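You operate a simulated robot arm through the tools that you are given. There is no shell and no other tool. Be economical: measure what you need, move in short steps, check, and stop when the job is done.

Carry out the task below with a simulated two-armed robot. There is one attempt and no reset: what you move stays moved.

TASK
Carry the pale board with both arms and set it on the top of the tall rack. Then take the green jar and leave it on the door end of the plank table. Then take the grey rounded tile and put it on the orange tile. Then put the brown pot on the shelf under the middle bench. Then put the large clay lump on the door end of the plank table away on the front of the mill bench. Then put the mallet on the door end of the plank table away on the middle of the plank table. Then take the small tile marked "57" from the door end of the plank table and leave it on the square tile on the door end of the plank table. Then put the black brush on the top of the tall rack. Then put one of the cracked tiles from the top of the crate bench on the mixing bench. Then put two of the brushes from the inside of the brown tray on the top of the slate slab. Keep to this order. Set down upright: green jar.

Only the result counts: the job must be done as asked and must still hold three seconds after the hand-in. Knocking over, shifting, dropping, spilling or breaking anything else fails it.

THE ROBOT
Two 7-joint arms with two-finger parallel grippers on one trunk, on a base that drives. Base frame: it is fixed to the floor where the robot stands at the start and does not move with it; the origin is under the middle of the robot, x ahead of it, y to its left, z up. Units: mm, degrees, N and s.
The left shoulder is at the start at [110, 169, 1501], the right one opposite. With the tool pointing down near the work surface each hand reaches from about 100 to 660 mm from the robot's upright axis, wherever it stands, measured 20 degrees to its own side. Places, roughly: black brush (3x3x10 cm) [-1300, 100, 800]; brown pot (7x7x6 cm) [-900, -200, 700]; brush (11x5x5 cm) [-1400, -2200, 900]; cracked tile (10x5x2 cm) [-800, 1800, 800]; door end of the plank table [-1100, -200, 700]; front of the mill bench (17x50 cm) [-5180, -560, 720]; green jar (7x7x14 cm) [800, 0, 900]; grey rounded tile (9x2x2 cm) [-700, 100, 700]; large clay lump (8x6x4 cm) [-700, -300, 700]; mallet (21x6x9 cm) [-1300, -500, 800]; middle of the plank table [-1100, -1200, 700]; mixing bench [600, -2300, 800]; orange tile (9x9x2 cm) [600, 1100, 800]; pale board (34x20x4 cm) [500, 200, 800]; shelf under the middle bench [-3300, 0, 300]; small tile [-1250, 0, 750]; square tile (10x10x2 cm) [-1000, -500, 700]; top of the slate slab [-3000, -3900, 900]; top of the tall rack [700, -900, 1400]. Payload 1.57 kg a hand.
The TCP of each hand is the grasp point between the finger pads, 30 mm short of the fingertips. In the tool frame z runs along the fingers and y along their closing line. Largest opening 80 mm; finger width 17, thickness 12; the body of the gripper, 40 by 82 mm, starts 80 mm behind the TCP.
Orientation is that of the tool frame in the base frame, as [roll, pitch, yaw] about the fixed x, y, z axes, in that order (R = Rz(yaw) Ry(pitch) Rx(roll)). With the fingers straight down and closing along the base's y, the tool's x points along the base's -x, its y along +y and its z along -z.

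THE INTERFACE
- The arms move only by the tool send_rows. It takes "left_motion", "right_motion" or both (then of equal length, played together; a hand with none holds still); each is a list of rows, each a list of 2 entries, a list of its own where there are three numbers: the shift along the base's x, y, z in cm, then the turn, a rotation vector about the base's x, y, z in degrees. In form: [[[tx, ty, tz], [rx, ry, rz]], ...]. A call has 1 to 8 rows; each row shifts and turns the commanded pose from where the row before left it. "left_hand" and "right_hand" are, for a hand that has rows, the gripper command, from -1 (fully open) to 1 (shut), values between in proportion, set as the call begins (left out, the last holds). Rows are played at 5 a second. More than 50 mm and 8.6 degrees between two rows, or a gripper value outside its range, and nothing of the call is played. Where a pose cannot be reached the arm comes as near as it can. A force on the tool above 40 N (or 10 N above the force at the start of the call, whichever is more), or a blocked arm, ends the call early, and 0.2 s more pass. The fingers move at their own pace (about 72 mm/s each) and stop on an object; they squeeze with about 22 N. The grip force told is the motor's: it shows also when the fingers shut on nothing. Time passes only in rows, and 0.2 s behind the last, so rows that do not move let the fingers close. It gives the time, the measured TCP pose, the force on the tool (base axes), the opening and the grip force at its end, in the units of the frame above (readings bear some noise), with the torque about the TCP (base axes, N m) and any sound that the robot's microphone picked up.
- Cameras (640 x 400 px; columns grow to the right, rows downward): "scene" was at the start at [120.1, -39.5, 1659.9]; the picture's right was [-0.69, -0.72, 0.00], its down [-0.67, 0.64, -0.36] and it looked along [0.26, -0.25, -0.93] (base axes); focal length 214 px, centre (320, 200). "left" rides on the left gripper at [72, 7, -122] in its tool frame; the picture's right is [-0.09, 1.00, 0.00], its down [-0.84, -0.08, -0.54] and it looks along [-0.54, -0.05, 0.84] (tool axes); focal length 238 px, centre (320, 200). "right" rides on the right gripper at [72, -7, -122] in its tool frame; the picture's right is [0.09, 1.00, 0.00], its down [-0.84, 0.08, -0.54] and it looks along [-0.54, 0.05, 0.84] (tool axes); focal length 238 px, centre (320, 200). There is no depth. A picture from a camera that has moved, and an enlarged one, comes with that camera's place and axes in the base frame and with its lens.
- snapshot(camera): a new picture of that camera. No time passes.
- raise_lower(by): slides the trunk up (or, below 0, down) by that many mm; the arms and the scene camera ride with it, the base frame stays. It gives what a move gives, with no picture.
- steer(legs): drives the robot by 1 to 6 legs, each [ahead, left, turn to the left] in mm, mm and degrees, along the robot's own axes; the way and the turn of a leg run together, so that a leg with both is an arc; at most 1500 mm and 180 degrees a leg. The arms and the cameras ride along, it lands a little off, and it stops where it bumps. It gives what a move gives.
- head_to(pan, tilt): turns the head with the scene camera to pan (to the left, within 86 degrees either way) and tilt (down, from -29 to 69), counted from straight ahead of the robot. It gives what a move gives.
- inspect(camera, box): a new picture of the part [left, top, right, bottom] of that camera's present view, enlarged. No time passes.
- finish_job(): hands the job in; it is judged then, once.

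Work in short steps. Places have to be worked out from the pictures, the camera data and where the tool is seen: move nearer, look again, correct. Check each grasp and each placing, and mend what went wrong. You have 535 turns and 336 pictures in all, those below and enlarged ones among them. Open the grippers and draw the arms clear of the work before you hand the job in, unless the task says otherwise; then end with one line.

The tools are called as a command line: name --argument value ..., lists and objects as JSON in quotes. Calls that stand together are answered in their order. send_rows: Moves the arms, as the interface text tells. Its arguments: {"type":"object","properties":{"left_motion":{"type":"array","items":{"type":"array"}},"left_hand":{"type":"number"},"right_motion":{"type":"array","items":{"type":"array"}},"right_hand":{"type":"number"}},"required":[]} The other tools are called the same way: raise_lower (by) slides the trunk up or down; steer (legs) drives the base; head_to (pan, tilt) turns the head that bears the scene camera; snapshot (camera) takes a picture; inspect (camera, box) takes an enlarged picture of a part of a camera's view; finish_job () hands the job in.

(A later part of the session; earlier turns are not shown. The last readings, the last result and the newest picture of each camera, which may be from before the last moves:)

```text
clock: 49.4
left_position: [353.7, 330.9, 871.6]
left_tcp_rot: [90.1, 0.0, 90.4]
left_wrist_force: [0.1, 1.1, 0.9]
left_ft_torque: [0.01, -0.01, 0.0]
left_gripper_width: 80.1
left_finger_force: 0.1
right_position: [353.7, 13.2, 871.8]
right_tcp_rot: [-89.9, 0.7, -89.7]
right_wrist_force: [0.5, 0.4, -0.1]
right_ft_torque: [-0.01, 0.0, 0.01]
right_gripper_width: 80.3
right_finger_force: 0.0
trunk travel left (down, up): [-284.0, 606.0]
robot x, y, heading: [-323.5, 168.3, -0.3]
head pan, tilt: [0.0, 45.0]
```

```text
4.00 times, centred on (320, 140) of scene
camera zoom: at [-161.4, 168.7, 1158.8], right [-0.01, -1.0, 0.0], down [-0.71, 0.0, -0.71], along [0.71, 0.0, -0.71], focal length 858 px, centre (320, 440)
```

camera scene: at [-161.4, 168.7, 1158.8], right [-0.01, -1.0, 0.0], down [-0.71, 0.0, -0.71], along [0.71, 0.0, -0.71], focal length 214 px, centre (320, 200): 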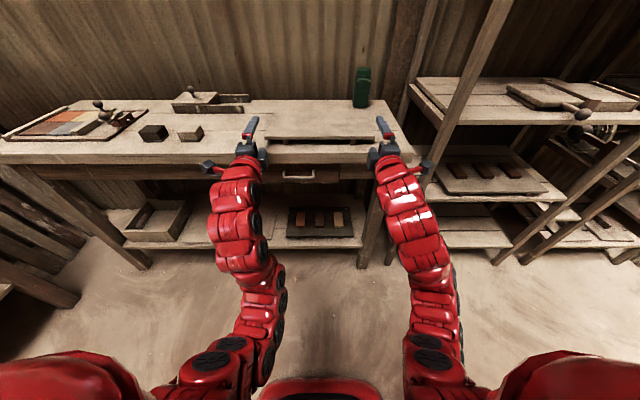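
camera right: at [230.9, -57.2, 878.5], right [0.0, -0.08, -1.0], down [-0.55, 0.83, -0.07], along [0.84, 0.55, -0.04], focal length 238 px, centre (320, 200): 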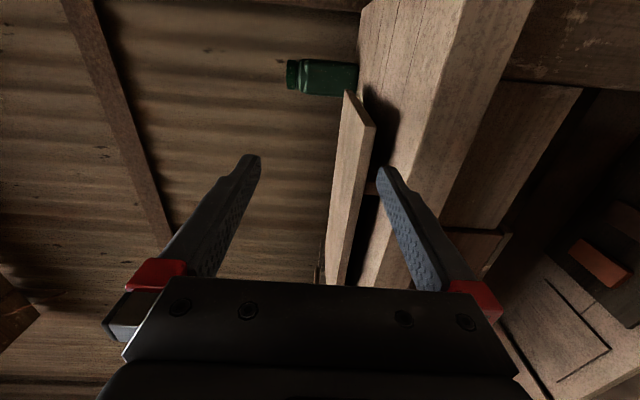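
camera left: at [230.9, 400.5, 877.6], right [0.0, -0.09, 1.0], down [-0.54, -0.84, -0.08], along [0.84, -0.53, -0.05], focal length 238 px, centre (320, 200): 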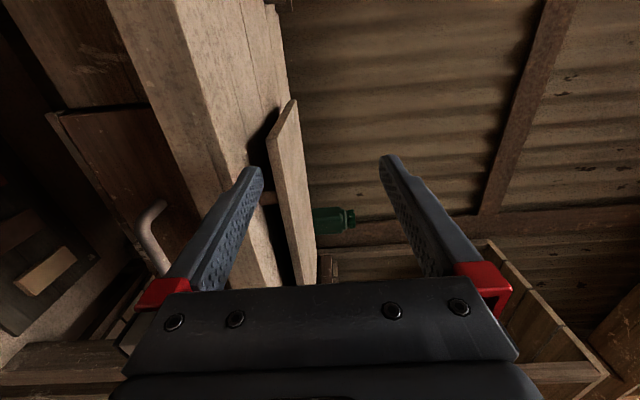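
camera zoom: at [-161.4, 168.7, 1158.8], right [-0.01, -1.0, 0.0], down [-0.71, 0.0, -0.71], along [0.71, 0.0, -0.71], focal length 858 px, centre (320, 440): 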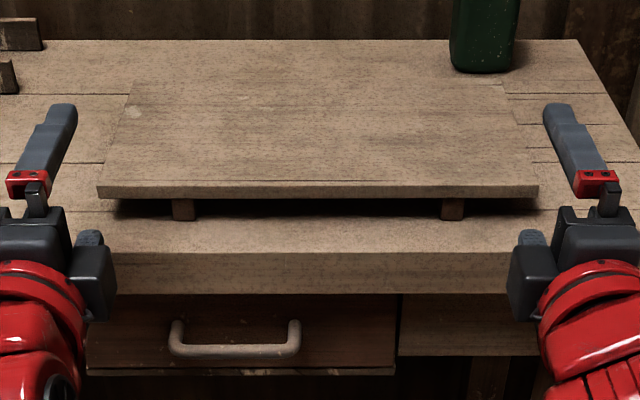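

Board: front edge x≈435, y 2→338, board underside ≈820, top ≈834, battens inset 57 mm; bench top ≈793. I set openings to 30 mm, shift hands to y=310 / 28, and lower to z≈828.

send_rows --left_motion '[[[0, -1, 0], [0, 0, 0]], [[0, -1.1, 0], [0, 0, 0]], [[0, 0, 0], [0, 0, 0]], [[0, 0, 0], [0, 0, 0]]]' --right_motion '[[[0, 0.7, 0], [0, 0, 0]], [[0, 0.7, 0], [0, 0, 0]], [[0, 0, 0], [0, 0, 0]], [[0, 0, 0], [0, 0, 0]]]' --left_hand 0.25 --right_hand 0.25

raise_lower --by -43.5

snapshot --camera "left"

snapshot --camera "right"

```text
clock: 50.4
left_position: [354.4, 309.6, 870.9]
left_tcp_rot: [90.1, 0.2, 90.4]
left_wrist_force: [-0.1, 0.3, -0.9]
left_ft_torque: [0.02, -0.01, -0.01]
left_gripper_width: 30.1
left_finger_force: 0.0
right_position: [352.5, 29.9, 870.4]
right_tcp_rot: [-90.0, 0.7, -89.6]
right_wrist_force: [-0.6, 0.5, -0.3]
right_ft_torque: [0.01, 0.0, 0.0]
right_gripper_width: 30.1
right_finger_force: 0.1
trunk travel left (down, up): [-284.0, 606.0]
robot x, y, heading: [-321.5, 172.2, -0.2]
head pan, tilt: [0.0, 45.0]
```

```text
clock: 51.3
left_position: [353.5, 309.5, 828.4]
left_tcp_rot: [90.1, 0.1, 90.3]
left_wrist_force: [0.1, -0.6, 0.1]
left_ft_torque: [0.0, 0.02, 0.01]
left_gripper_width: 29.8
left_finger_force: 0.2
right_position: [353.1, 29.7, 828.1]
right_tcp_rot: [-89.9, 0.7, -89.6]
right_wrist_force: [-0.7, -0.1, 0.5]
right_ft_torque: [0.04, 0.05, 0.0]
right_gripper_width: 29.8
right_finger_force: 0.1
trunk travel left (down, up): [-241.0, 649.0]
robot x, y, heading: [-321.7, 173.3, -0.3]
head pan, tilt: [0.0, 45.0]
```

```text
310 pictures are left
camera left: at [231.1, 379.6, 833.9], right [0.0, -0.09, 1.0], down [-0.54, -0.84, -0.08], along [0.84, -0.53, -0.05], focal length 238 px, centre (320, 200)
```

left: 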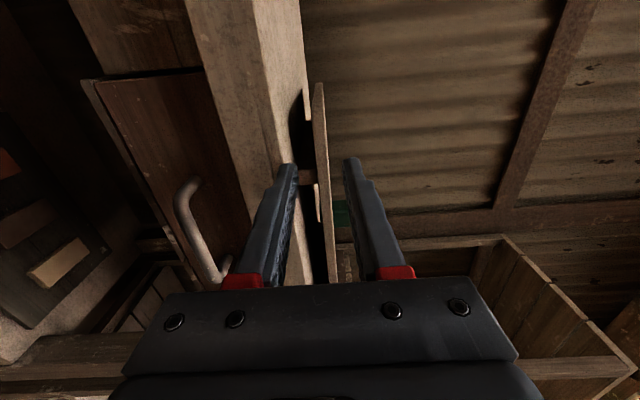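

```text
309 pictures are left
camera right: at [230.9, -43.0, 834.6], right [0.0, -0.08, -1.0], down [-0.55, 0.83, -0.07], along [0.84, 0.55, -0.04], focal length 238 px, centre (320, 200)
```

right: 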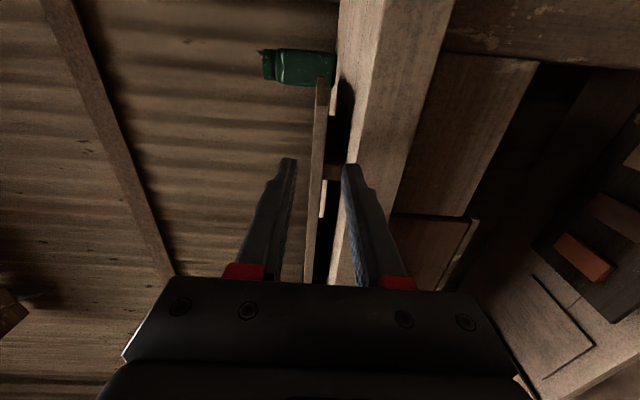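

Fingers straddle the board edge nicely. Raise 2 mm and drive 60 mm forward, then check.

raise_lower --by 2

steer --legs '[[65, 0, 0.3]]'

snapshot --camera "left"

snapshot --camera "right"

```text
clock: 51.8
left_position: [354.0, 309.0, 828.4]
left_tcp_rot: [90.2, 0.2, 90.5]
left_wrist_force: [1.0, 0.8, -0.4]
left_ft_torque: [-0.01, 0.0, 0.02]
left_gripper_width: 30.1
left_finger_force: 0.0
right_position: [352.8, 28.4, 829.1]
right_tcp_rot: [-90.1, 0.6, -89.7]
right_wrist_force: [0.5, -0.2, -0.5]
right_ft_torque: [0.02, -0.01, 0.02]
right_gripper_width: 30.0
right_finger_force: 0.0
trunk travel left (down, up): [-243.0, 647.0]
robot x, y, heading: [-318.0, 167.7, -0.4]
head pan, tilt: [0.0, 45.0]
```

```text
clock: 52.9
left_position: [408.7, 313.3, 828.8]
left_tcp_rot: [90.2, 0.1, 90.7]
left_wrist_force: [-11.2, -0.9, -1.7]
left_ft_torque: [0.04, 0.33, -0.1]
left_gripper_width: 31.9
left_finger_force: 1.2
right_position: [407.2, 33.3, 830.7]
right_tcp_rot: [-89.8, 0.5, -89.4]
right_wrist_force: [-0.4, 0.1, 0.0]
right_ft_torque: [0.01, -0.01, 0.02]
right_gripper_width: 30.3
right_finger_force: 0.0
trunk travel left (down, up): [-243.0, 647.0]
robot x, y, heading: [-267.8, 166.9, -0.3]
head pan, tilt: [0.0, 45.0]
stopped in leg 1: the force on the tool passed its limit at 216 N (the readings are from after the stop); the commanded pose is now the measured one
```

```text
308 pictures are left
camera left: at [285.1, 381.8, 835.6], right [0.0, -0.09, 1.0], down [-0.53, -0.84, -0.07], along [0.85, -0.53, -0.05], focal length 238 px, centre (320, 200)
```

left: 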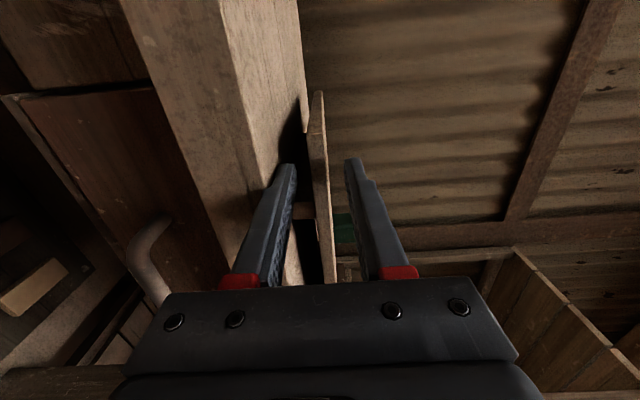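

```text
307 pictures are left
camera right: at [285.3, -40.1, 837.9], right [0.0, -0.08, -1.0], down [-0.55, 0.83, -0.07], along [0.83, 0.55, -0.04], focal length 238 px, centre (320, 200)
```

right: 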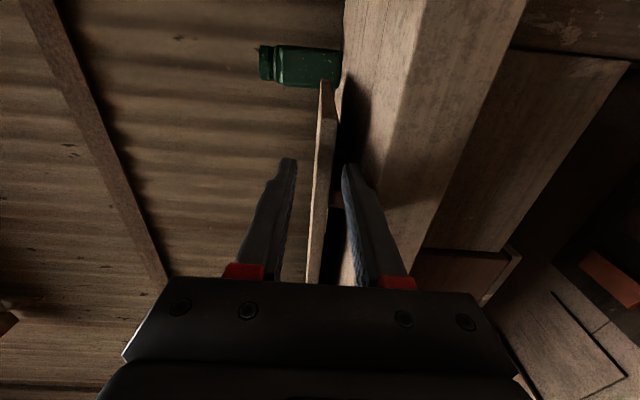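

The thicker root of the lower left finger touched the bench edge (bench top ≈798; board 825.6–833.6 by triangulation). I back off, narrow to 20 mm opening and set z≈831, so the lower finger clears by ~6 mm.

steer --legs '[[-40, 0, 0.2]]'

send_rows --left_motion '[[[0, 0, 0.2], [0, 0, 0]], [[0, 0, 0], [0, 0, 0]]]' --right_motion '[[[0, -0.3, 0], [0, 0, 0]], [[0, 0, 0], [0, 0, 0]]]' --left_hand 0.5 --right_hand 0.5

snapshot --camera "scene"

inspect --camera "left" --box '[220, 80, 420, 290]'

```text
clock: 53.7
left_position: [369.2, 314.7, 828.7]
left_tcp_rot: [90.1, 0.1, 90.9]
left_wrist_force: [0.2, 0.4, 0.7]
left_ft_torque: [-0.01, 0.01, -0.03]
left_gripper_width: 30.0
left_finger_force: 0.0
right_position: [369.9, 34.1, 830.6]
right_tcp_rot: [-89.7, 0.5, -89.2]
right_wrist_force: [0.8, -0.1, 0.0]
right_ft_torque: [0.01, 0.02, 0.01]
right_gripper_width: 29.9
right_finger_force: 0.0
trunk travel left (down, up): [-243.0, 647.0]
robot x, y, heading: [-304.0, 170.1, 0.1]
head pan, tilt: [0.0, 45.0]
```

```text
clock: 54.3
left_position: [369.6, 314.6, 832.0]
left_tcp_rot: [90.2, 0.1, 90.9]
left_wrist_force: [0.8, 0.3, 0.8]
left_ft_torque: [-0.02, -0.03, 0.0]
left_gripper_width: 20.0
left_finger_force: 0.1
right_position: [369.5, 30.9, 830.0]
right_tcp_rot: [-90.0, 0.6, -89.2]
right_wrist_force: [-0.1, -0.1, 0.3]
right_ft_torque: [-0.01, 0.02, -0.03]
right_gripper_width: 20.1
right_finger_force: 0.2
trunk travel left (down, up): [-243.0, 647.0]
robot x, y, heading: [-305.4, 170.6, -0.1]
head pan, tilt: [0.0, 45.0]
```

```text
306 pictures are left
camera scene: at [-144.0, 169.7, 1117.3], right [0.0, -1.0, 0.0], down [-0.71, 0.0, -0.71], along [0.71, 0.0, -0.71], focal length 214 px, centre (320, 200)
```

scene: 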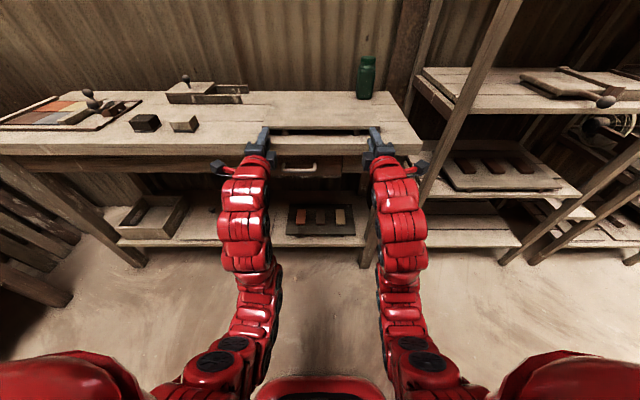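

```text
1.90 times, centred on (320, 185) of left
camera zoom: at [246.8, 383.5, 836.8], right [0.0, -0.09, 1.0], down [-0.53, -0.85, -0.07], along [0.85, -0.53, -0.05], focal length 454 px, centre (320, 229)
```

zoom: 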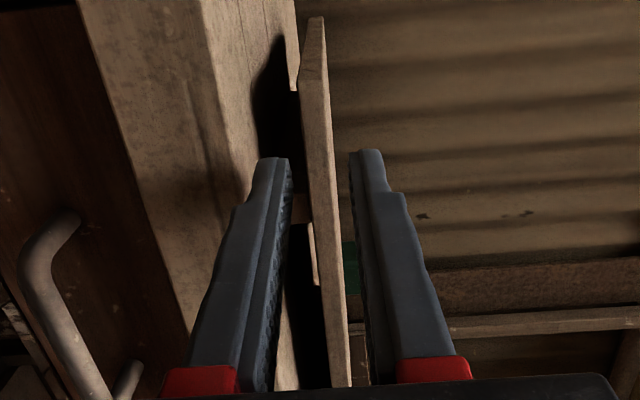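

Clear fit now. Advance both hands with the arms in small rows (force-guarded).

send_rows --left_motion '[[[1.5, -0.3, -0.05], [0, 0, 0]], [[1.5, -0.2, 0], [0, 0, 0]], [[1.5, 0, 0], [0, 0, 0]], [[1.5, 0, 0], [0, 0, 0]]]' --right_motion '[[[1.5, -0.2, 0.1], [0, 0, 0]], [[1.5, 0, 0], [0, 0, 0]], [[1.5, 0, 0], [0, 0, 0]], [[1.5, 0, 0], [0, 0, 0]]]'

```text
clock: 55.3
left_position: [430.0, 309.8, 831.9]
left_tcp_rot: [90.1, 0.1, 91.0]
left_wrist_force: [-0.3, 0.0, 0.3]
left_ft_torque: [0.0, 0.0, 0.0]
left_gripper_width: 20.1
left_finger_force: 0.0
right_position: [430.4, 29.0, 832.0]
right_tcp_rot: [-89.8, 0.5, -89.2]
right_wrist_force: [-0.6, 0.1, 0.4]
right_ft_torque: [0.01, 0.0, 0.01]
right_gripper_width: 20.1
right_finger_force: 0.2
trunk travel left (down, up): [-243.0, 647.0]
robot x, y, heading: [-306.3, 168.6, -0.0]
head pan, tilt: [0.0, 45.0]
```

No contact; continue 35 mm more to TCP x≈465.

send_rows --left_motion '[[[1.2, 0, -0.05], [0, 0, 0]], [[1.2, 0, 0], [0, 0, 0]], [[1.1, 0, 0], [0, 0, 0]]]' --right_motion '[[[1.2, 0, -0.05], [0, 0, 0]], [[1.2, 0, 0], [0, 0, 0]], [[1.1, 0, 0], [0, 0, 0]]]'

snapshot --camera "left"

snapshot --camera "right"

```text
clock: 56.1
left_position: [464.7, 310.4, 830.3]
left_tcp_rot: [90.2, 0.0, 90.8]
left_wrist_force: [-0.4, -0.3, -0.7]
left_ft_torque: [0.03, -0.01, -0.03]
left_gripper_width: 20.1
left_finger_force: 0.1
right_position: [464.9, 28.8, 830.6]
right_tcp_rot: [-89.9, 0.5, -89.2]
right_wrist_force: [-0.4, -0.8, -0.7]
right_ft_torque: [-0.02, 0.0, -0.02]
right_gripper_width: 20.2
right_finger_force: 0.2
trunk travel left (down, up): [-243.0, 647.0]
robot x, y, heading: [-303.4, 167.0, 0.0]
head pan, tilt: [0.0, 45.0]
```

```text
304 pictures are left
camera left: at [341.8, 379.3, 836.1], right [0.0, -0.09, 1.0], down [-0.53, -0.85, -0.07], along [0.85, -0.53, -0.05], focal length 238 px, centre (320, 200)
```

left: 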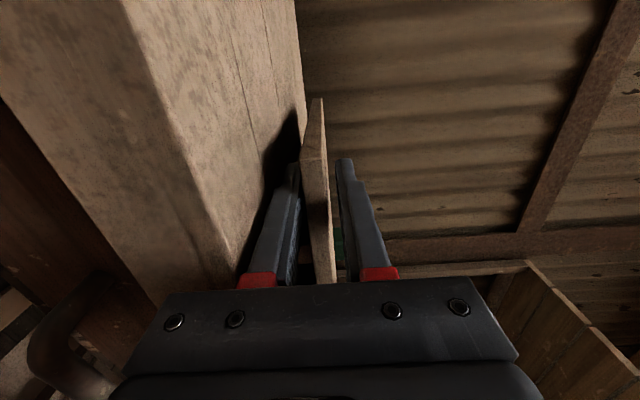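

```text
303 pictures are left
camera right: at [343.4, -43.8, 837.1], right [0.0, -0.08, -1.0], down [-0.55, 0.83, -0.07], along [0.83, 0.55, -0.04], focal length 238 px, centre (320, 200)
```

right: 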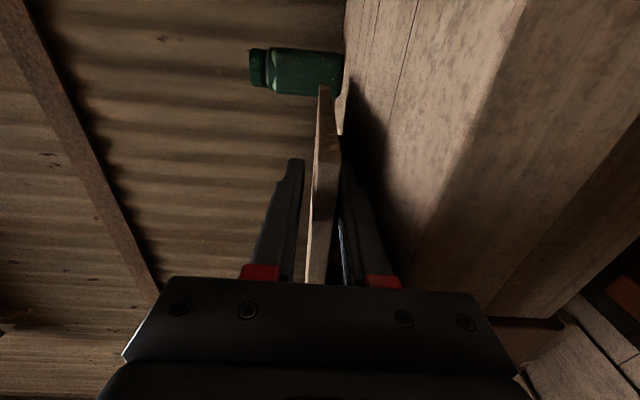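

Both grippers straddle the board. Close both.

send_rows --left_motion '[[[0, 0, 0], [0, 0, 0]], [[0, 0, 0], [0, 0, 0]], [[0, 0, 0], [0, 0, 0]]]' --right_motion '[[[0, 0, 0], [0, 0, 0]], [[0, 0, 0], [0, 0, 0]], [[0, 0, 0], [0, 0, 0]]]' --left_hand 1 --right_hand 1

raise_lower --by 30

snapshot --camera "scene"

snapshot --camera "left"

```text
clock: 56.9
left_position: [465.8, 310.1, 829.9]
left_tcp_rot: [90.2, 0.1, 90.9]
left_wrist_force: [2.3, -1.4, 0.6]
left_ft_torque: [0.09, -0.24, 0.34]
left_gripper_width: 12.1
left_finger_force: 22.0
right_position: [465.4, 28.6, 830.2]
right_tcp_rot: [-89.8, 0.4, -89.2]
right_wrist_force: [-0.6, 1.5, -0.2]
right_ft_torque: [-0.34, 0.68, 0.11]
right_gripper_width: 12.1
right_finger_force: 21.7
trunk travel left (down, up): [-243.0, 647.0]
robot x, y, heading: [-311.2, 174.1, -0.1]
head pan, tilt: [0.0, 45.0]
```

```text
clock: 57.7
left_position: [465.4, 310.4, 859.2]
left_tcp_rot: [90.2, 0.2, 90.9]
left_wrist_force: [0.7, 0.3, -0.5]
left_ft_torque: [0.21, -0.2, 0.02]
left_gripper_width: 11.7
left_finger_force: 21.4
right_position: [465.5, 27.7, 859.1]
right_tcp_rot: [-90.0, 0.5, -89.1]
right_wrist_force: [-1.1, -1.1, -0.9]
right_ft_torque: [-0.33, 0.64, 0.25]
right_gripper_width: 11.5
right_finger_force: 22.2
trunk travel left (down, up): [-273.0, 617.0]
robot x, y, heading: [-302.0, 171.9, 0.5]
head pan, tilt: [0.0, 45.0]
```

```text
302 pictures are left
camera scene: at [-143.0, 169.6, 1147.1], right [0.0, -1.0, 0.0], down [-0.71, 0.0, -0.71], along [0.71, 0.0, -0.71], focal length 214 px, centre (320, 200)
```

scene: 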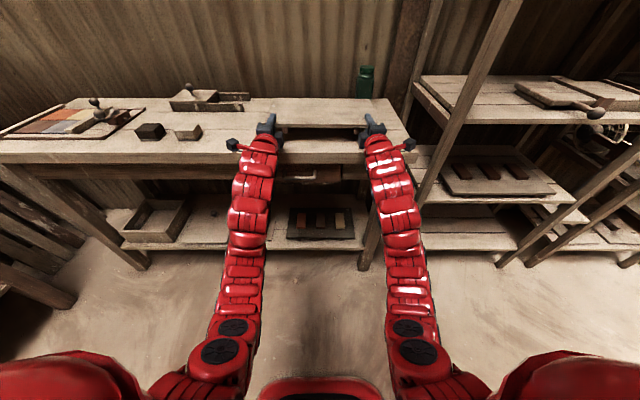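

```text
301 pictures are left
camera left: at [342.2, 379.2, 865.7], right [0.01, -0.09, 1.0], down [-0.53, -0.85, -0.07], along [0.85, -0.53, -0.05], focal length 238 px, centre (320, 200)
```

left: 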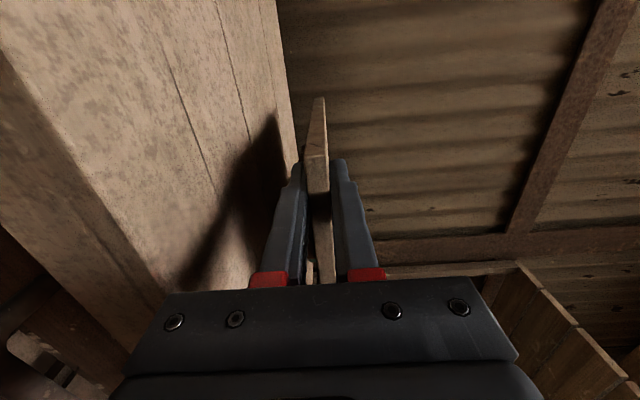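

Board lifted level and firmly held. Raise trunk to the top.

raise_lower --by 400

raise_lower --by 216

head_to --pan -25 --tilt 35

snapshot --camera "scene"

snapshot --camera "right"

```text
clock: 61.5
left_position: [465.4, 309.1, 1258.8]
left_tcp_rot: [90.2, 0.1, 90.9]
left_wrist_force: [-0.2, 4.9, -1.8]
left_ft_torque: [0.06, -0.19, -0.03]
left_gripper_width: 11.9
left_finger_force: 21.5
right_position: [466.0, 29.0, 1259.7]
right_tcp_rot: [-89.9, 0.4, -89.2]
right_wrist_force: [1.3, -4.5, -2.8]
right_ft_torque: [-0.34, 0.63, -0.09]
right_gripper_width: 11.9
right_finger_force: 21.8
trunk travel left (down, up): [-673.0, 217.0]
robot x, y, heading: [-303.9, 165.9, 0.1]
head pan, tilt: [0.0, 45.0]
```

```text
clock: 63.8
left_position: [465.2, 309.4, 1476.7]
left_tcp_rot: [90.2, 0.0, 90.9]
left_wrist_force: [0.9, 4.7, -2.2]
left_ft_torque: [0.1, -0.2, 0.13]
left_gripper_width: 11.9
left_finger_force: 22.0
right_position: [465.1, 29.3, 1475.5]
right_tcp_rot: [-89.9, 0.4, -89.2]
right_wrist_force: [-0.3, -5.3, -4.0]
right_ft_torque: [-0.33, 0.68, 0.01]
right_gripper_width: 12.1
right_finger_force: 22.0
trunk travel left (down, up): [-889.0, 1.0]
robot x, y, heading: [-305.1, 168.9, 0.2]
head pan, tilt: [0.0, 45.0]
```

```text
clock: 64.7
left_position: [465.7, 310.7, 1475.3]
left_tcp_rot: [90.2, 0.1, 90.9]
left_wrist_force: [0.1, 4.9, -2.5]
left_ft_torque: [0.11, -0.21, 0.09]
left_gripper_width: 11.8
left_finger_force: 21.5
right_position: [465.0, 28.3, 1475.9]
right_tcp_rot: [-89.9, 0.6, -89.2]
right_wrist_force: [-1.2, -4.4, -2.6]
right_ft_torque: [-0.32, 0.64, -0.01]
right_gripper_width: 11.8
right_finger_force: 21.9
trunk travel left (down, up): [-889.0, 1.0]
robot x, y, heading: [-303.9, 168.5, 0.2]
head pan, tilt: [-25.0, 35.0]
```

```text
300 pictures are left
camera scene: at [-144.2, 132.5, 1777.9], right [-0.42, -0.91, 0.0], down [-0.52, 0.24, -0.82], along [0.74, -0.34, -0.57], focal length 214 px, centre (320, 200)
```

scene: 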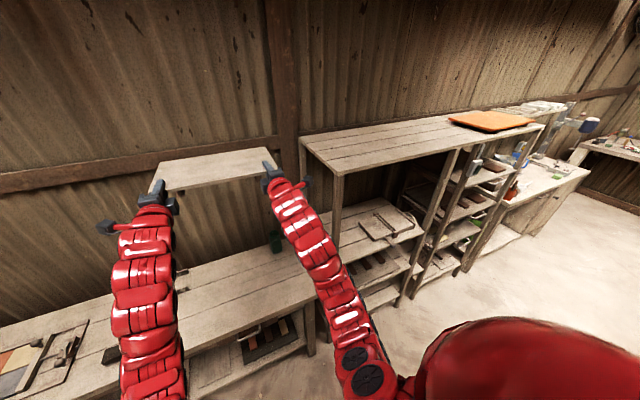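

```text
299 pictures are left
camera right: at [344.1, -44.0, 1483.0], right [0.0, -0.08, -1.0], down [-0.55, 0.83, -0.07], along [0.83, 0.55, -0.04], focal length 238 px, centre (320, 200)
```

right: 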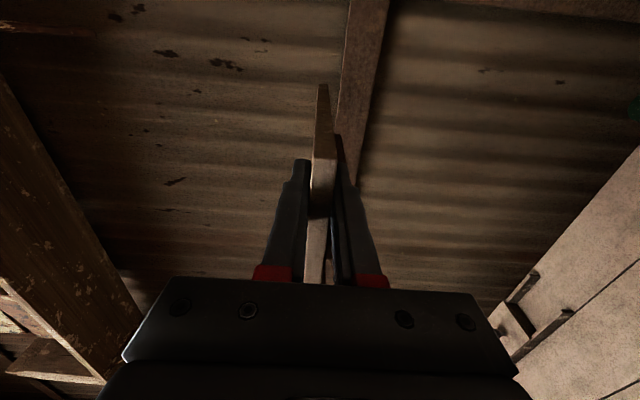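

Rack's front edge triangulates to x≈423, top z≈1430, left end y≈−190; clearance under the battens is only ~13 mm, so raise both hands 30 mm.

send_rows --left_motion '[[[0, 0, 1], [0, 0, 0]], [[0, 0, 1], [0, 0, 0]], [[0, 0, 1], [0, 0, 0]]]' --right_motion '[[[0, 0, 1], [0, 0, 0]], [[0, 0, 1], [0, 0, 0]], [[0, 0, 1], [0, 0, 0]]]'

snapshot --camera "right"

```text
clock: 65.5
left_position: [465.9, 309.9, 1504.5]
left_tcp_rot: [90.1, 0.1, 90.7]
left_wrist_force: [-4.0, 1.3, -2.0]
left_ft_torque: [-0.06, -0.15, -0.71]
left_gripper_width: 11.9
left_finger_force: 22.0
right_position: [465.1, 26.8, 1506.3]
right_tcp_rot: [-90.0, 0.5, -89.3]
right_wrist_force: [4.2, -1.3, -4.6]
right_ft_torque: [-0.35, 0.59, -0.7]
right_gripper_width: 12.2
right_finger_force: 21.7
trunk travel left (down, up): [-889.0, 1.0]
robot x, y, heading: [-305.5, 170.1, -0.0]
head pan, tilt: [-25.0, 35.0]
```

```text
298 pictures are left
camera right: at [344.1, -44.9, 1513.2], right [0.0, -0.08, -1.0], down [-0.55, 0.83, -0.07], along [0.83, 0.55, -0.04], focal length 238 px, centre (320, 200)
```

right: 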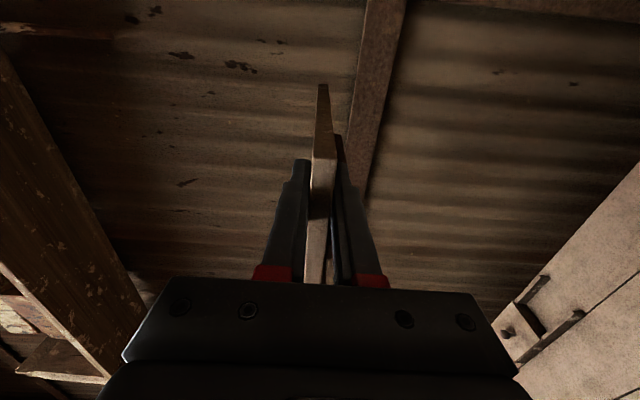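

Now strafe right ~690 mm in two legs, looking midway.

steer --legs '[[0, -350, 0]]'

snapshot --camera "scene"

snapshot --camera "right"

```text
clock: 67.8
left_position: [464.3, -37.5, 1505.2]
left_tcp_rot: [90.3, 0.2, 90.9]
left_wrist_force: [-1.6, -9.9, 0.4]
left_ft_torque: [-0.14, -0.13, -0.36]
left_gripper_width: 11.8
left_finger_force: 21.7
right_position: [466.9, -319.0, 1505.1]
right_tcp_rot: [-89.9, 0.4, -89.2]
right_wrist_force: [2.7, 8.7, -4.7]
right_ft_torque: [-0.34, 0.57, -0.11]
right_gripper_width: 12.1
right_finger_force: 22.0
trunk travel left (down, up): [-889.0, 1.0]
robot x, y, heading: [-305.7, -181.1, -0.0]
head pan, tilt: [-25.0, 35.0]
```

```text
297 pictures are left
camera scene: at [-144.1, -213.8, 1778.0], right [-0.42, -0.91, 0.0], down [-0.52, 0.24, -0.82], along [0.74, -0.35, -0.57], focal length 214 px, centre (320, 200)
```

scene: 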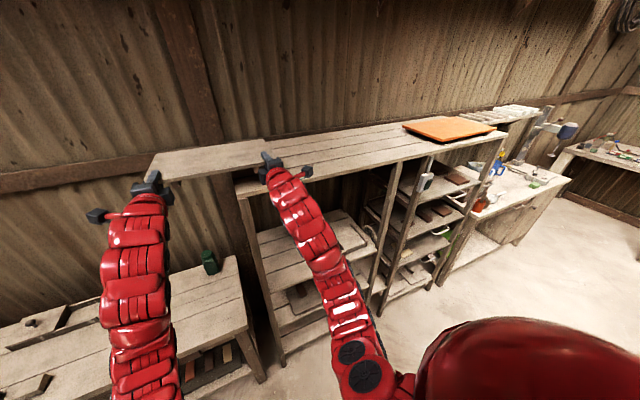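

```text
296 pictures are left
camera right: at [344.2, -391.3, 1513.3], right [0.0, -0.08, -1.0], down [-0.55, 0.83, -0.07], along [0.83, 0.55, -0.04], focal length 238 px, centre (320, 200)
```

right: 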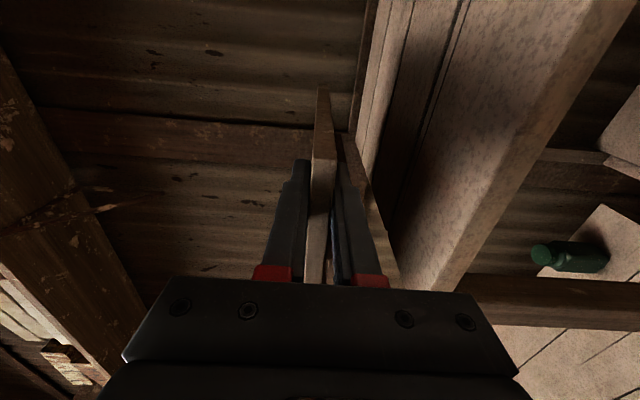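

Clear. Continue right 330 and slightly forward.

steer --legs '[[0, -330, 0], [12, 0, 0]]'

snapshot --camera "left"

snapshot --camera "right"

snapshot --camera "scene"

```text
clock: 70.3
left_position: [473.8, -364.4, 1507.5]
left_tcp_rot: [90.1, 0.1, 91.1]
left_wrist_force: [-1.5, -0.6, -0.8]
left_ft_torque: [-0.09, -0.12, -0.22]
left_gripper_width: 12.0
left_finger_force: 21.9
right_position: [475.8, -646.3, 1508.5]
right_tcp_rot: [-89.6, 0.5, -88.9]
right_wrist_force: [-0.1, -0.3, -4.1]
right_ft_torque: [-0.35, 0.59, 0.05]
right_gripper_width: 12.1
right_finger_force: 21.8
trunk travel left (down, up): [-889.0, 1.0]
robot x, y, heading: [-290.6, -506.0, 0.4]
head pan, tilt: [-25.0, 35.0]
```

```text
295 pictures are left
camera left: at [350.0, -296.5, 1513.0], right [0.0, -0.09, 1.0], down [-0.52, -0.85, -0.08], along [0.85, -0.52, -0.05], focal length 238 px, centre (320, 200)
```

left: 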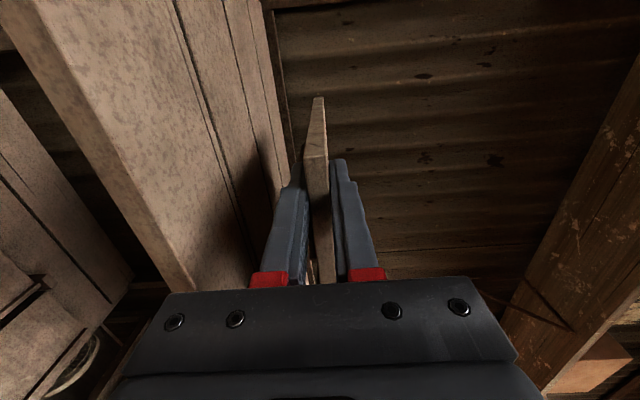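

```text
294 pictures are left
camera right: at [354.6, -720.0, 1515.0], right [0.01, -0.08, -1.0], down [-0.56, 0.83, -0.07], along [0.83, 0.56, -0.04], focal length 238 px, centre (320, 200)
```

right: 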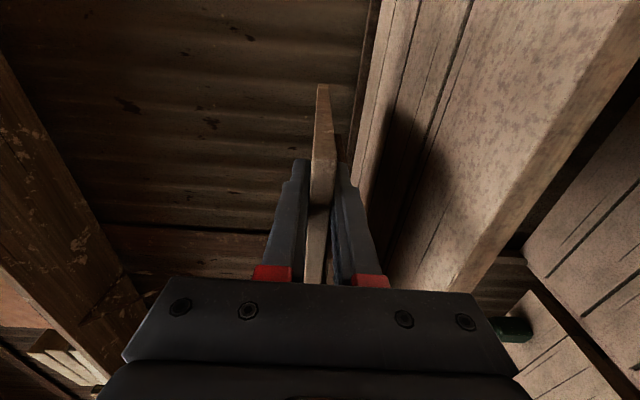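

```text
293 pictures are left
camera scene: at [-135.7, -546.4, 1778.5], right [-0.42, -0.91, 0.0], down [-0.52, 0.24, -0.82], along [0.75, -0.34, -0.57], focal length 214 px, centre (320, 200)
```

scene: 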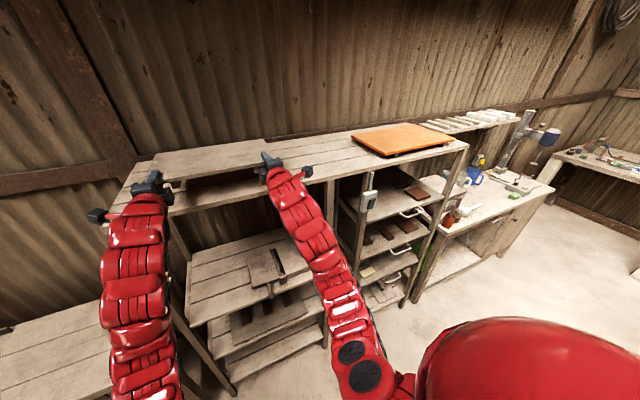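

Over the rack; push 15 mm forward, then lower gently with force guard.

send_rows --left_motion '[[[0.8, 0, 0], [0, 0, 0]], [[0.7, 0, 0], [0, 0, 0]], [[0, 0, -0.7], [0, 0, 0]], [[0, 0, -0.7], [0, 0, 0]], [[0, 0, -0.7], [0, 0, 0]], [[0, 0, -0.6], [0, 0, 0]]]' --right_motion '[[[0.8, 0, 0], [0, 0, 0]], [[0.7, 0, 0], [0, 0, 0]], [[0, 0, -0.7], [0, 0, 0]], [[0, 0, -0.7], [0, 0, 0]], [[0, 0, -0.7], [0, 0, 0]], [[0, 0, -0.6], [0, 0, 0]]]'

snapshot --camera "left"

snapshot --camera "right"

```text
clock: 71.7
left_position: [493.8, -364.0, 1478.8]
left_tcp_rot: [90.2, 0.2, 91.2]
left_wrist_force: [-5.6, -1.3, -1.0]
left_ft_torque: [-0.01, -0.02, -0.66]
left_gripper_width: 11.9
left_finger_force: 21.5
right_position: [494.8, -645.8, 1479.6]
right_tcp_rot: [-90.1, 0.5, -88.8]
right_wrist_force: [4.6, 1.6, -3.7]
right_ft_torque: [-0.36, 0.49, -0.68]
right_gripper_width: 11.9
right_finger_force: 22.0
trunk travel left (down, up): [-889.0, 1.0]
robot x, y, heading: [-290.5, -513.0, 0.2]
head pan, tilt: [-25.0, 35.0]
```

```text
292 pictures are left
camera left: at [369.4, -295.9, 1484.3], right [0.0, -0.09, 1.0], down [-0.52, -0.85, -0.07], along [0.85, -0.52, -0.05], focal length 238 px, centre (320, 200)
```

left: 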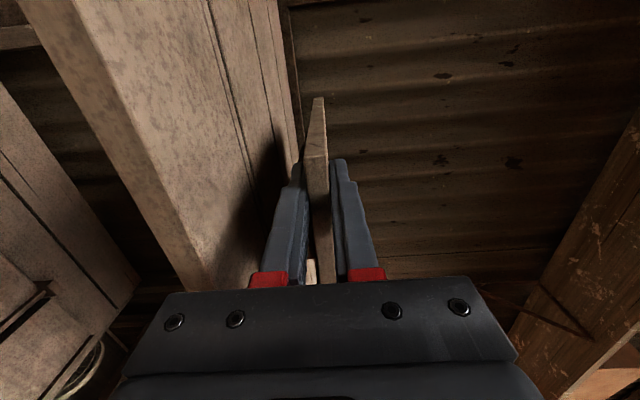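

```text
291 pictures are left
camera right: at [373.4, -719.4, 1486.0], right [0.0, -0.08, -1.0], down [-0.56, 0.83, -0.07], along [0.83, 0.56, -0.04], focal length 238 px, centre (320, 200)
```

right: 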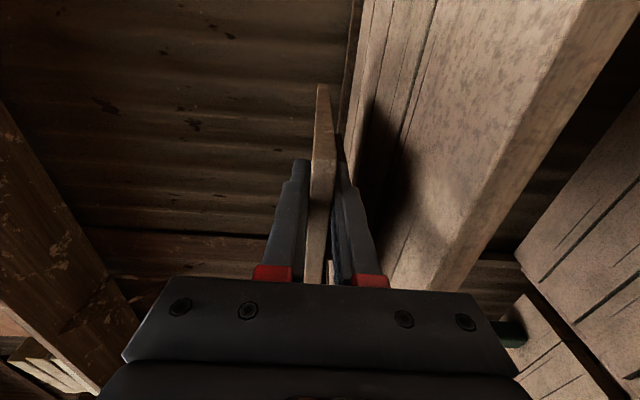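

Continue lowering in small force-guarded rows.

send_rows --left_motion '[[[0, 0, -0.4], [0, 0, 0]], [[0, 0, -0.4], [0, 0, 0]], [[0, 0, -0.4], [0, 0, 0]], [[0, 0, -0.4], [0, 0, 0]], [[0, 0, 0], [0, 0, 0]]]' --right_motion '[[[0, 0, -0.4], [0, 0, 0]], [[0, 0, -0.4], [0, 0, 0]], [[0, 0, -0.4], [0, 0, 0]], [[0, 0, -0.4], [0, 0, 0]], [[0, 0, 0], [0, 0, 0]]]'

inspect --camera "left" --box '[180, 80, 380, 290]'

```text
clock: 72.9
left_position: [493.5, -363.2, 1460.8]
left_tcp_rot: [90.2, 0.1, 91.2]
left_wrist_force: [1.2, -1.6, -0.2]
left_ft_torque: [-0.2, -0.16, 0.08]
left_gripper_width: 12.0
left_finger_force: 21.7
right_position: [494.3, -645.2, 1462.7]
right_tcp_rot: [-89.9, 0.6, -88.8]
right_wrist_force: [-0.7, 0.8, -4.8]
right_ft_torque: [-0.34, 0.59, 0.07]
right_gripper_width: 12.2
right_finger_force: 21.8
trunk travel left (down, up): [-889.0, 1.0]
robot x, y, heading: [-289.7, -511.4, 0.3]
head pan, tilt: [-25.0, 35.0]
```

```text
1.90 times, centred on (280, 185) of left
camera zoom: at [369.6, -295.9, 1467.6], right [0.01, -0.09, 1.0], down [-0.52, -0.85, -0.07], along [0.85, -0.52, -0.05], focal length 454 px, centre (396, 229)
```

zoom: 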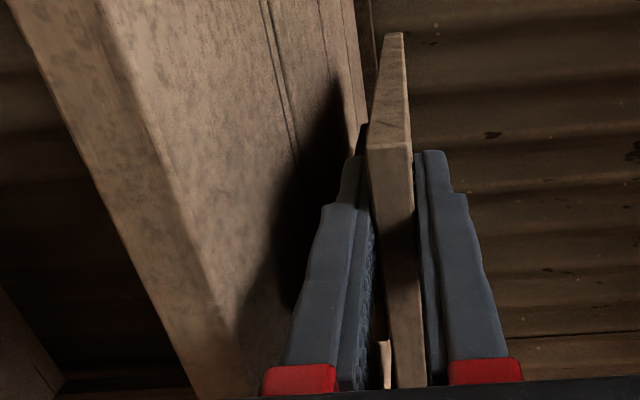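

Not yet touching; shadow is near. Lower further.

send_rows --left_motion '[[[0, 0, -0.3], [0, 0, 0]], [[0, 0, -0.3], [0, 0, 0]], [[0, 0, -0.3], [0, 0, 0]], [[0, 0, -0.3], [0, 0, 0]], [[0, 0, 0], [0, 0, 0]]]' --right_motion '[[[0, 0, -0.3], [0, 0, 0]], [[0, 0, -0.3], [0, 0, 0]], [[0, 0, -0.3], [0, 0, 0]], [[0, 0, -0.3], [0, 0, 0]], [[0, 0, 0], [0, 0, 0]]]'

inspect --camera "left" --box '[180, 80, 380, 290]'

```text
clock: 74.1
left_position: [492.6, -363.1, 1449.7]
left_tcp_rot: [90.2, 0.0, 91.3]
left_wrist_force: [5.1, -0.7, -0.7]
left_ft_torque: [-0.27, -0.1, 0.7]
left_gripper_width: 12.2
left_finger_force: 21.7
right_position: [493.9, -645.1, 1450.5]
right_tcp_rot: [-89.8, 0.5, -88.9]
right_wrist_force: [-5.2, 1.2, -3.7]
right_ft_torque: [-0.38, 0.57, 0.73]
right_gripper_width: 12.0
right_finger_force: 21.3
trunk travel left (down, up): [-889.0, 1.0]
robot x, y, heading: [-288.6, -508.1, 0.2]
head pan, tilt: [-25.0, 35.0]
```

```text
1.90 times, centred on (280, 185) of left
camera zoom: at [369.0, -295.8, 1455.4], right [0.01, -0.09, 1.0], down [-0.52, -0.85, -0.07], along [0.85, -0.52, -0.05], focal length 454 px, centre (396, 229)
```

zoom: 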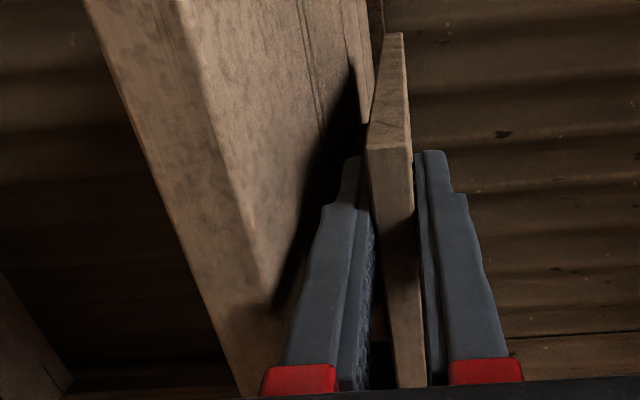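

Estimate rack top ≈1419 with front at x≈450; nearly there. Lower a few more mm.

send_rows --left_motion '[[[0, 0, -0.2], [0, 0, 0]], [[0, 0, -0.2], [0, 0, 0]], [[0, 0, 0], [0, 0, 0]]]' --right_motion '[[[0, 0, -0.2], [0, 0, 0]], [[0, 0, -0.2], [0, 0, 0]], [[0, 0, 0], [0, 0, 0]]]'

inspect --camera "left" --box '[180, 80, 380, 290]'

inspect --camera "scene" --box '[100, 110, 340, 260]'

```text
clock: 74.9
left_position: [490.6, -363.9, 1447.7]
left_tcp_rot: [89.9, 0.1, 91.2]
left_wrist_force: [8.1, 0.7, 17.2]
left_ft_torque: [0.12, 0.24, 0.18]
left_gripper_width: 12.1
left_finger_force: 22.1
right_position: [493.1, -646.1, 1447.4]
right_tcp_rot: [-89.8, 0.5, -88.8]
right_wrist_force: [0.7, 0.5, 0.3]
right_ft_torque: [-0.4, 0.22, -0.02]
right_gripper_width: 12.1
right_finger_force: 21.9
trunk travel left (down, up): [-889.0, 1.0]
robot x, y, heading: [-294.8, -509.9, 0.5]
head pan, tilt: [-25.0, 35.0]
```

```text
1.90 times, centred on (280, 185) of left
camera zoom: at [368.0, -296.4, 1453.5], right [0.0, -0.09, 1.0], down [-0.52, -0.85, -0.08], along [0.85, -0.52, -0.05], focal length 454 px, centre (396, 229)
```

zoom: 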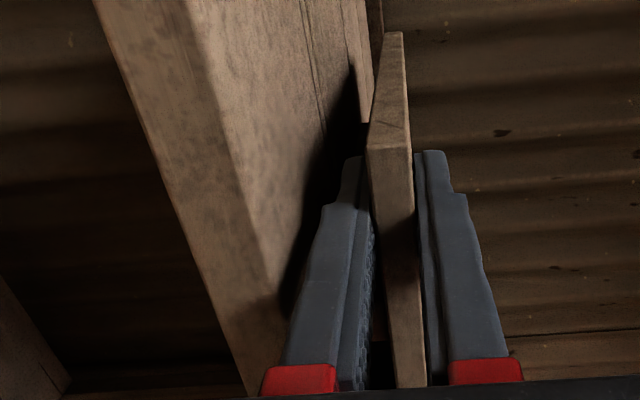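

```text
2.67 times, centred on (220, 185) of scene
camera zoom: at [-132.0, -546.1, 1778.4], right [-0.42, -0.91, 0.0], down [-0.52, 0.24, -0.82], along [0.74, -0.34, -0.57], focal length 572 px, centre (587, 240)
```

zoom: 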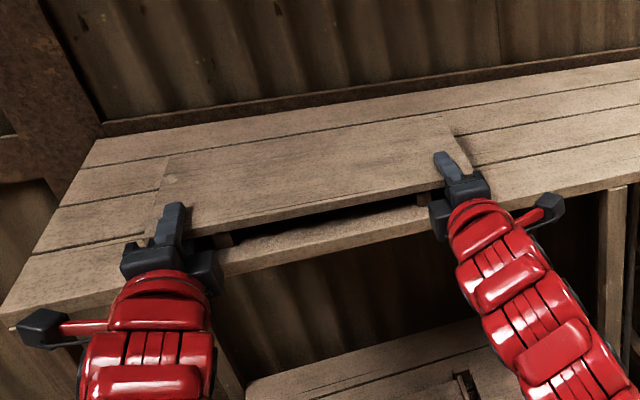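

Board has touched down (contact force on the left, right unloaded). Open just a few mm each and see.

send_rows --left_motion '[[[0, 0, 0], [0, 0, 0]], [[0, 0, 0], [0, 0, 0]]]' --right_motion '[[[0, 0, 0], [0, 0, 0]], [[0, 0, 0], [0, 0, 0]]]' --left_hand 0.52 --right_hand 0.52

inspect --camera "left" --box '[180, 80, 380, 290]'

inspect --camera "right" --box '[240, 80, 440, 290]'

```text
clock: 75.5
left_position: [492.6, -364.6, 1444.3]
left_tcp_rot: [90.2, 0.1, 91.2]
left_wrist_force: [-0.1, 0.2, 0.2]
left_ft_torque: [0.01, 0.03, 0.02]
left_gripper_width: 19.0
left_finger_force: 0.1
right_position: [493.4, -646.9, 1447.1]
right_tcp_rot: [-89.9, 0.5, -88.8]
right_wrist_force: [0.1, -0.1, -0.4]
right_ft_torque: [-0.01, -0.03, 0.03]
right_gripper_width: 19.1
right_finger_force: 0.1
trunk travel left (down, up): [-889.0, 1.0]
robot x, y, heading: [-292.7, -508.1, 0.6]
head pan, tilt: [-25.0, 35.0]
```

```text
1.90 times, centred on (280, 185) of left
camera zoom: at [368.5, -296.5, 1451.1], right [0.01, -0.09, 1.0], down [-0.52, -0.85, -0.07], along [0.85, -0.52, -0.05], focal length 454 px, centre (396, 229)
```

zoom: 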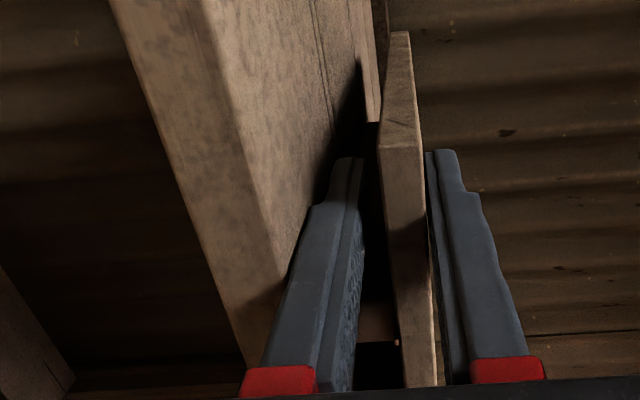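

```text
1.90 times, centred on (340, 185) of right
camera zoom: at [373.0, -720.0, 1454.2], right [0.0, -0.08, -1.0], down [-0.56, 0.83, -0.07], along [0.83, 0.56, -0.04], focal length 454 px, centre (282, 229)
```

zoom: 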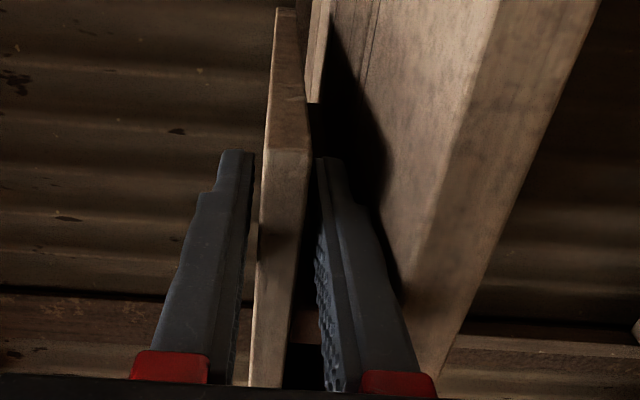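

Released and free. Raise the left 2 mm to centre, then withdraw both straight back.

send_rows --left_motion '[[[0, 0, 0.25], [0, 0, 0]], [[-1.5, 0, 0], [0, 0, 0]], [[-2, 0, 0], [0, 0, 0]], [[-2, 0, 0], [0, 0, 0]], [[-2, 0, 0], [0, 0, 0]], [[-2, 0, 0], [0, 0, 0]]]' --right_motion '[[[0, 0, 0], [0, 0, 0]], [[-1.5, 0, 0], [0, 0, 0]], [[-2, 0, 0], [0, 0, 0]], [[-2, 0, 0], [0, 0, 0]], [[-2, 0, 0], [0, 0, 0]], [[-2, 0, 0], [0, 0, 0]]]'

steer --legs '[[-30, 0, 0]]'

snapshot --camera "scene"

```text
clock: 76.9
left_position: [393.7, -366.1, 1450.1]
left_tcp_rot: [90.0, 0.1, 91.2]
left_wrist_force: [-0.3, -0.2, 0.0]
left_ft_torque: [-0.05, -0.01, -0.02]
left_gripper_width: 19.0
left_finger_force: 0.0
right_position: [397.3, -645.4, 1448.8]
right_tcp_rot: [-89.7, 0.5, -88.7]
right_wrist_force: [-0.2, -0.1, -0.3]
right_ft_torque: [0.0, 0.02, -0.01]
right_gripper_width: 19.2
right_finger_force: 0.0
trunk travel left (down, up): [-889.0, 1.0]
robot x, y, heading: [-291.9, -513.2, 0.4]
head pan, tilt: [-25.0, 35.0]
```

```text
clock: 77.7
left_position: [375.2, -366.3, 1446.4]
left_tcp_rot: [90.6, 0.0, 91.1]
left_wrist_force: [0.9, -0.2, 0.9]
left_ft_torque: [-0.01, -0.04, 0.01]
left_gripper_width: 19.5
left_finger_force: 0.1
right_position: [377.0, -646.4, 1444.2]
right_tcp_rot: [-90.1, 0.4, -88.8]
right_wrist_force: [0.4, -0.8, -0.2]
right_ft_torque: [-0.05, -0.03, -0.01]
right_gripper_width: 19.2
right_finger_force: 0.1
trunk travel left (down, up): [-889.0, 1.0]
robot x, y, heading: [-323.6, -509.4, 0.4]
head pan, tilt: [-25.0, 35.0]
```

```text
284 pictures are left
camera scene: at [-151.8, -546.3, 1777.0], right [-0.42, -0.91, 0.0], down [-0.53, 0.24, -0.82], along [0.74, -0.34, -0.58], focal length 214 px, centre (320, 200)
```

scene: 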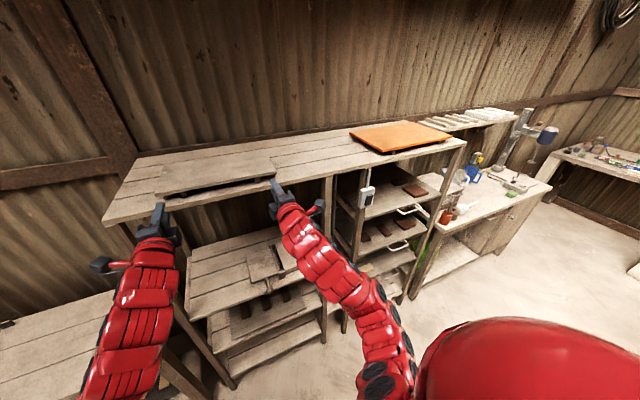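

Board sits on the rack. Now return both hands to pointing down: first move back/down, then unroll, then pitch.

send_rows --left_motion '[[[-2, 1, -2], [0, 0, 0]], [[-2, 1, -2], [0, 0, 0]], [[-2, 1, -2], [0, 0, 0]], [[-2, 1, -2], [0, 0, 0]], [[-2, 1, -2], [0, 0, 0]], [[0, 1, 0], [0, 0, 0]]]' --right_motion '[[[-2, -1, -2], [0, 0, 0]], [[-2, -1, -2], [0, 0, 0]], [[-2, -1, -2], [0, 0, 0]], [[-2, -1, -2], [0, 0, 0]], [[-2, -1, -2], [0, 0, 0]], [[0, -1, 0], [0, 0, 0]]]' --left_hand -1 --right_hand -1

send_rows --left_motion '[[[0, 1, 0], [-8, 0, 0]], [[0, 1, 0], [-8, 0, 0]], [[0, 1, 0], [-8, 0, 0]], [[0, 1, 0], [-8, 0, 0]], [[0, 1, 0], [-8, 0, 0]], [[0, 1, 0], [-8, 0, 0]], [[0, 1, 0], [-8, 0, 0]], [[0, 1, 0], [-8, 0, 0]]]' --right_motion '[[[0, -1, 0], [8, 0, 0]], [[0, -1, 0], [8, 0, 0]], [[0, -1, 0], [8, 0, 0]], [[0, -1, 0], [8, 0, 0]], [[0, -1, 0], [8, 0, 0]], [[0, -1, 0], [8, 0, 0]], [[0, -1, 0], [8, 0, 0]], [[0, -1, 0], [8, 0, 0]]]'

```text
clock: 79.1
left_position: [345.7, -346.7, 1394.3]
left_tcp_rot: [90.2, 0.1, 91.3]
left_wrist_force: [0.1, 0.1, -0.3]
left_ft_torque: [-0.01, -0.01, 0.01]
left_gripper_width: 80.0
left_finger_force: 0.1
left hand out of reach, approached as far as the arm can: row 1, 2, 3, 4, 5
right_position: [343.7, -661.5, 1374.8]
right_tcp_rot: [-89.8, 0.5, -88.8]
right_wrist_force: [0.0, -0.5, 0.2]
right_ft_torque: [-0.02, 0.01, 0.0]
right_gripper_width: 80.0
right_finger_force: 0.1
right hand out of reach, approached as far as the arm can: row 1, 2, 3, 4, 5
trunk travel left (down, up): [-889.0, 1.0]
robot x, y, heading: [-319.4, -511.0, 0.4]
head pan, tilt: [-25.0, 35.0]
```

```text
clock: 80.9
left_position: [344.4, -267.9, 1392.2]
left_tcp_rot: [92.5, 64.2, 92.7]
left_wrist_force: [0.0, -0.1, 0.3]
left_ft_torque: [-0.01, 0.03, 0.0]
left_gripper_width: 80.1
left_finger_force: 0.0
right_position: [341.7, -741.0, 1374.2]
right_tcp_rot: [-87.1, 64.7, -86.9]
right_wrist_force: [0.0, -0.2, 0.1]
right_ft_torque: [-0.01, 0.0, 0.01]
right_gripper_width: 80.3
right_finger_force: 0.0
trunk travel left (down, up): [-889.0, 1.0]
robot x, y, heading: [-320.6, -506.0, 0.4]
head pan, tilt: [-25.0, 35.0]
```

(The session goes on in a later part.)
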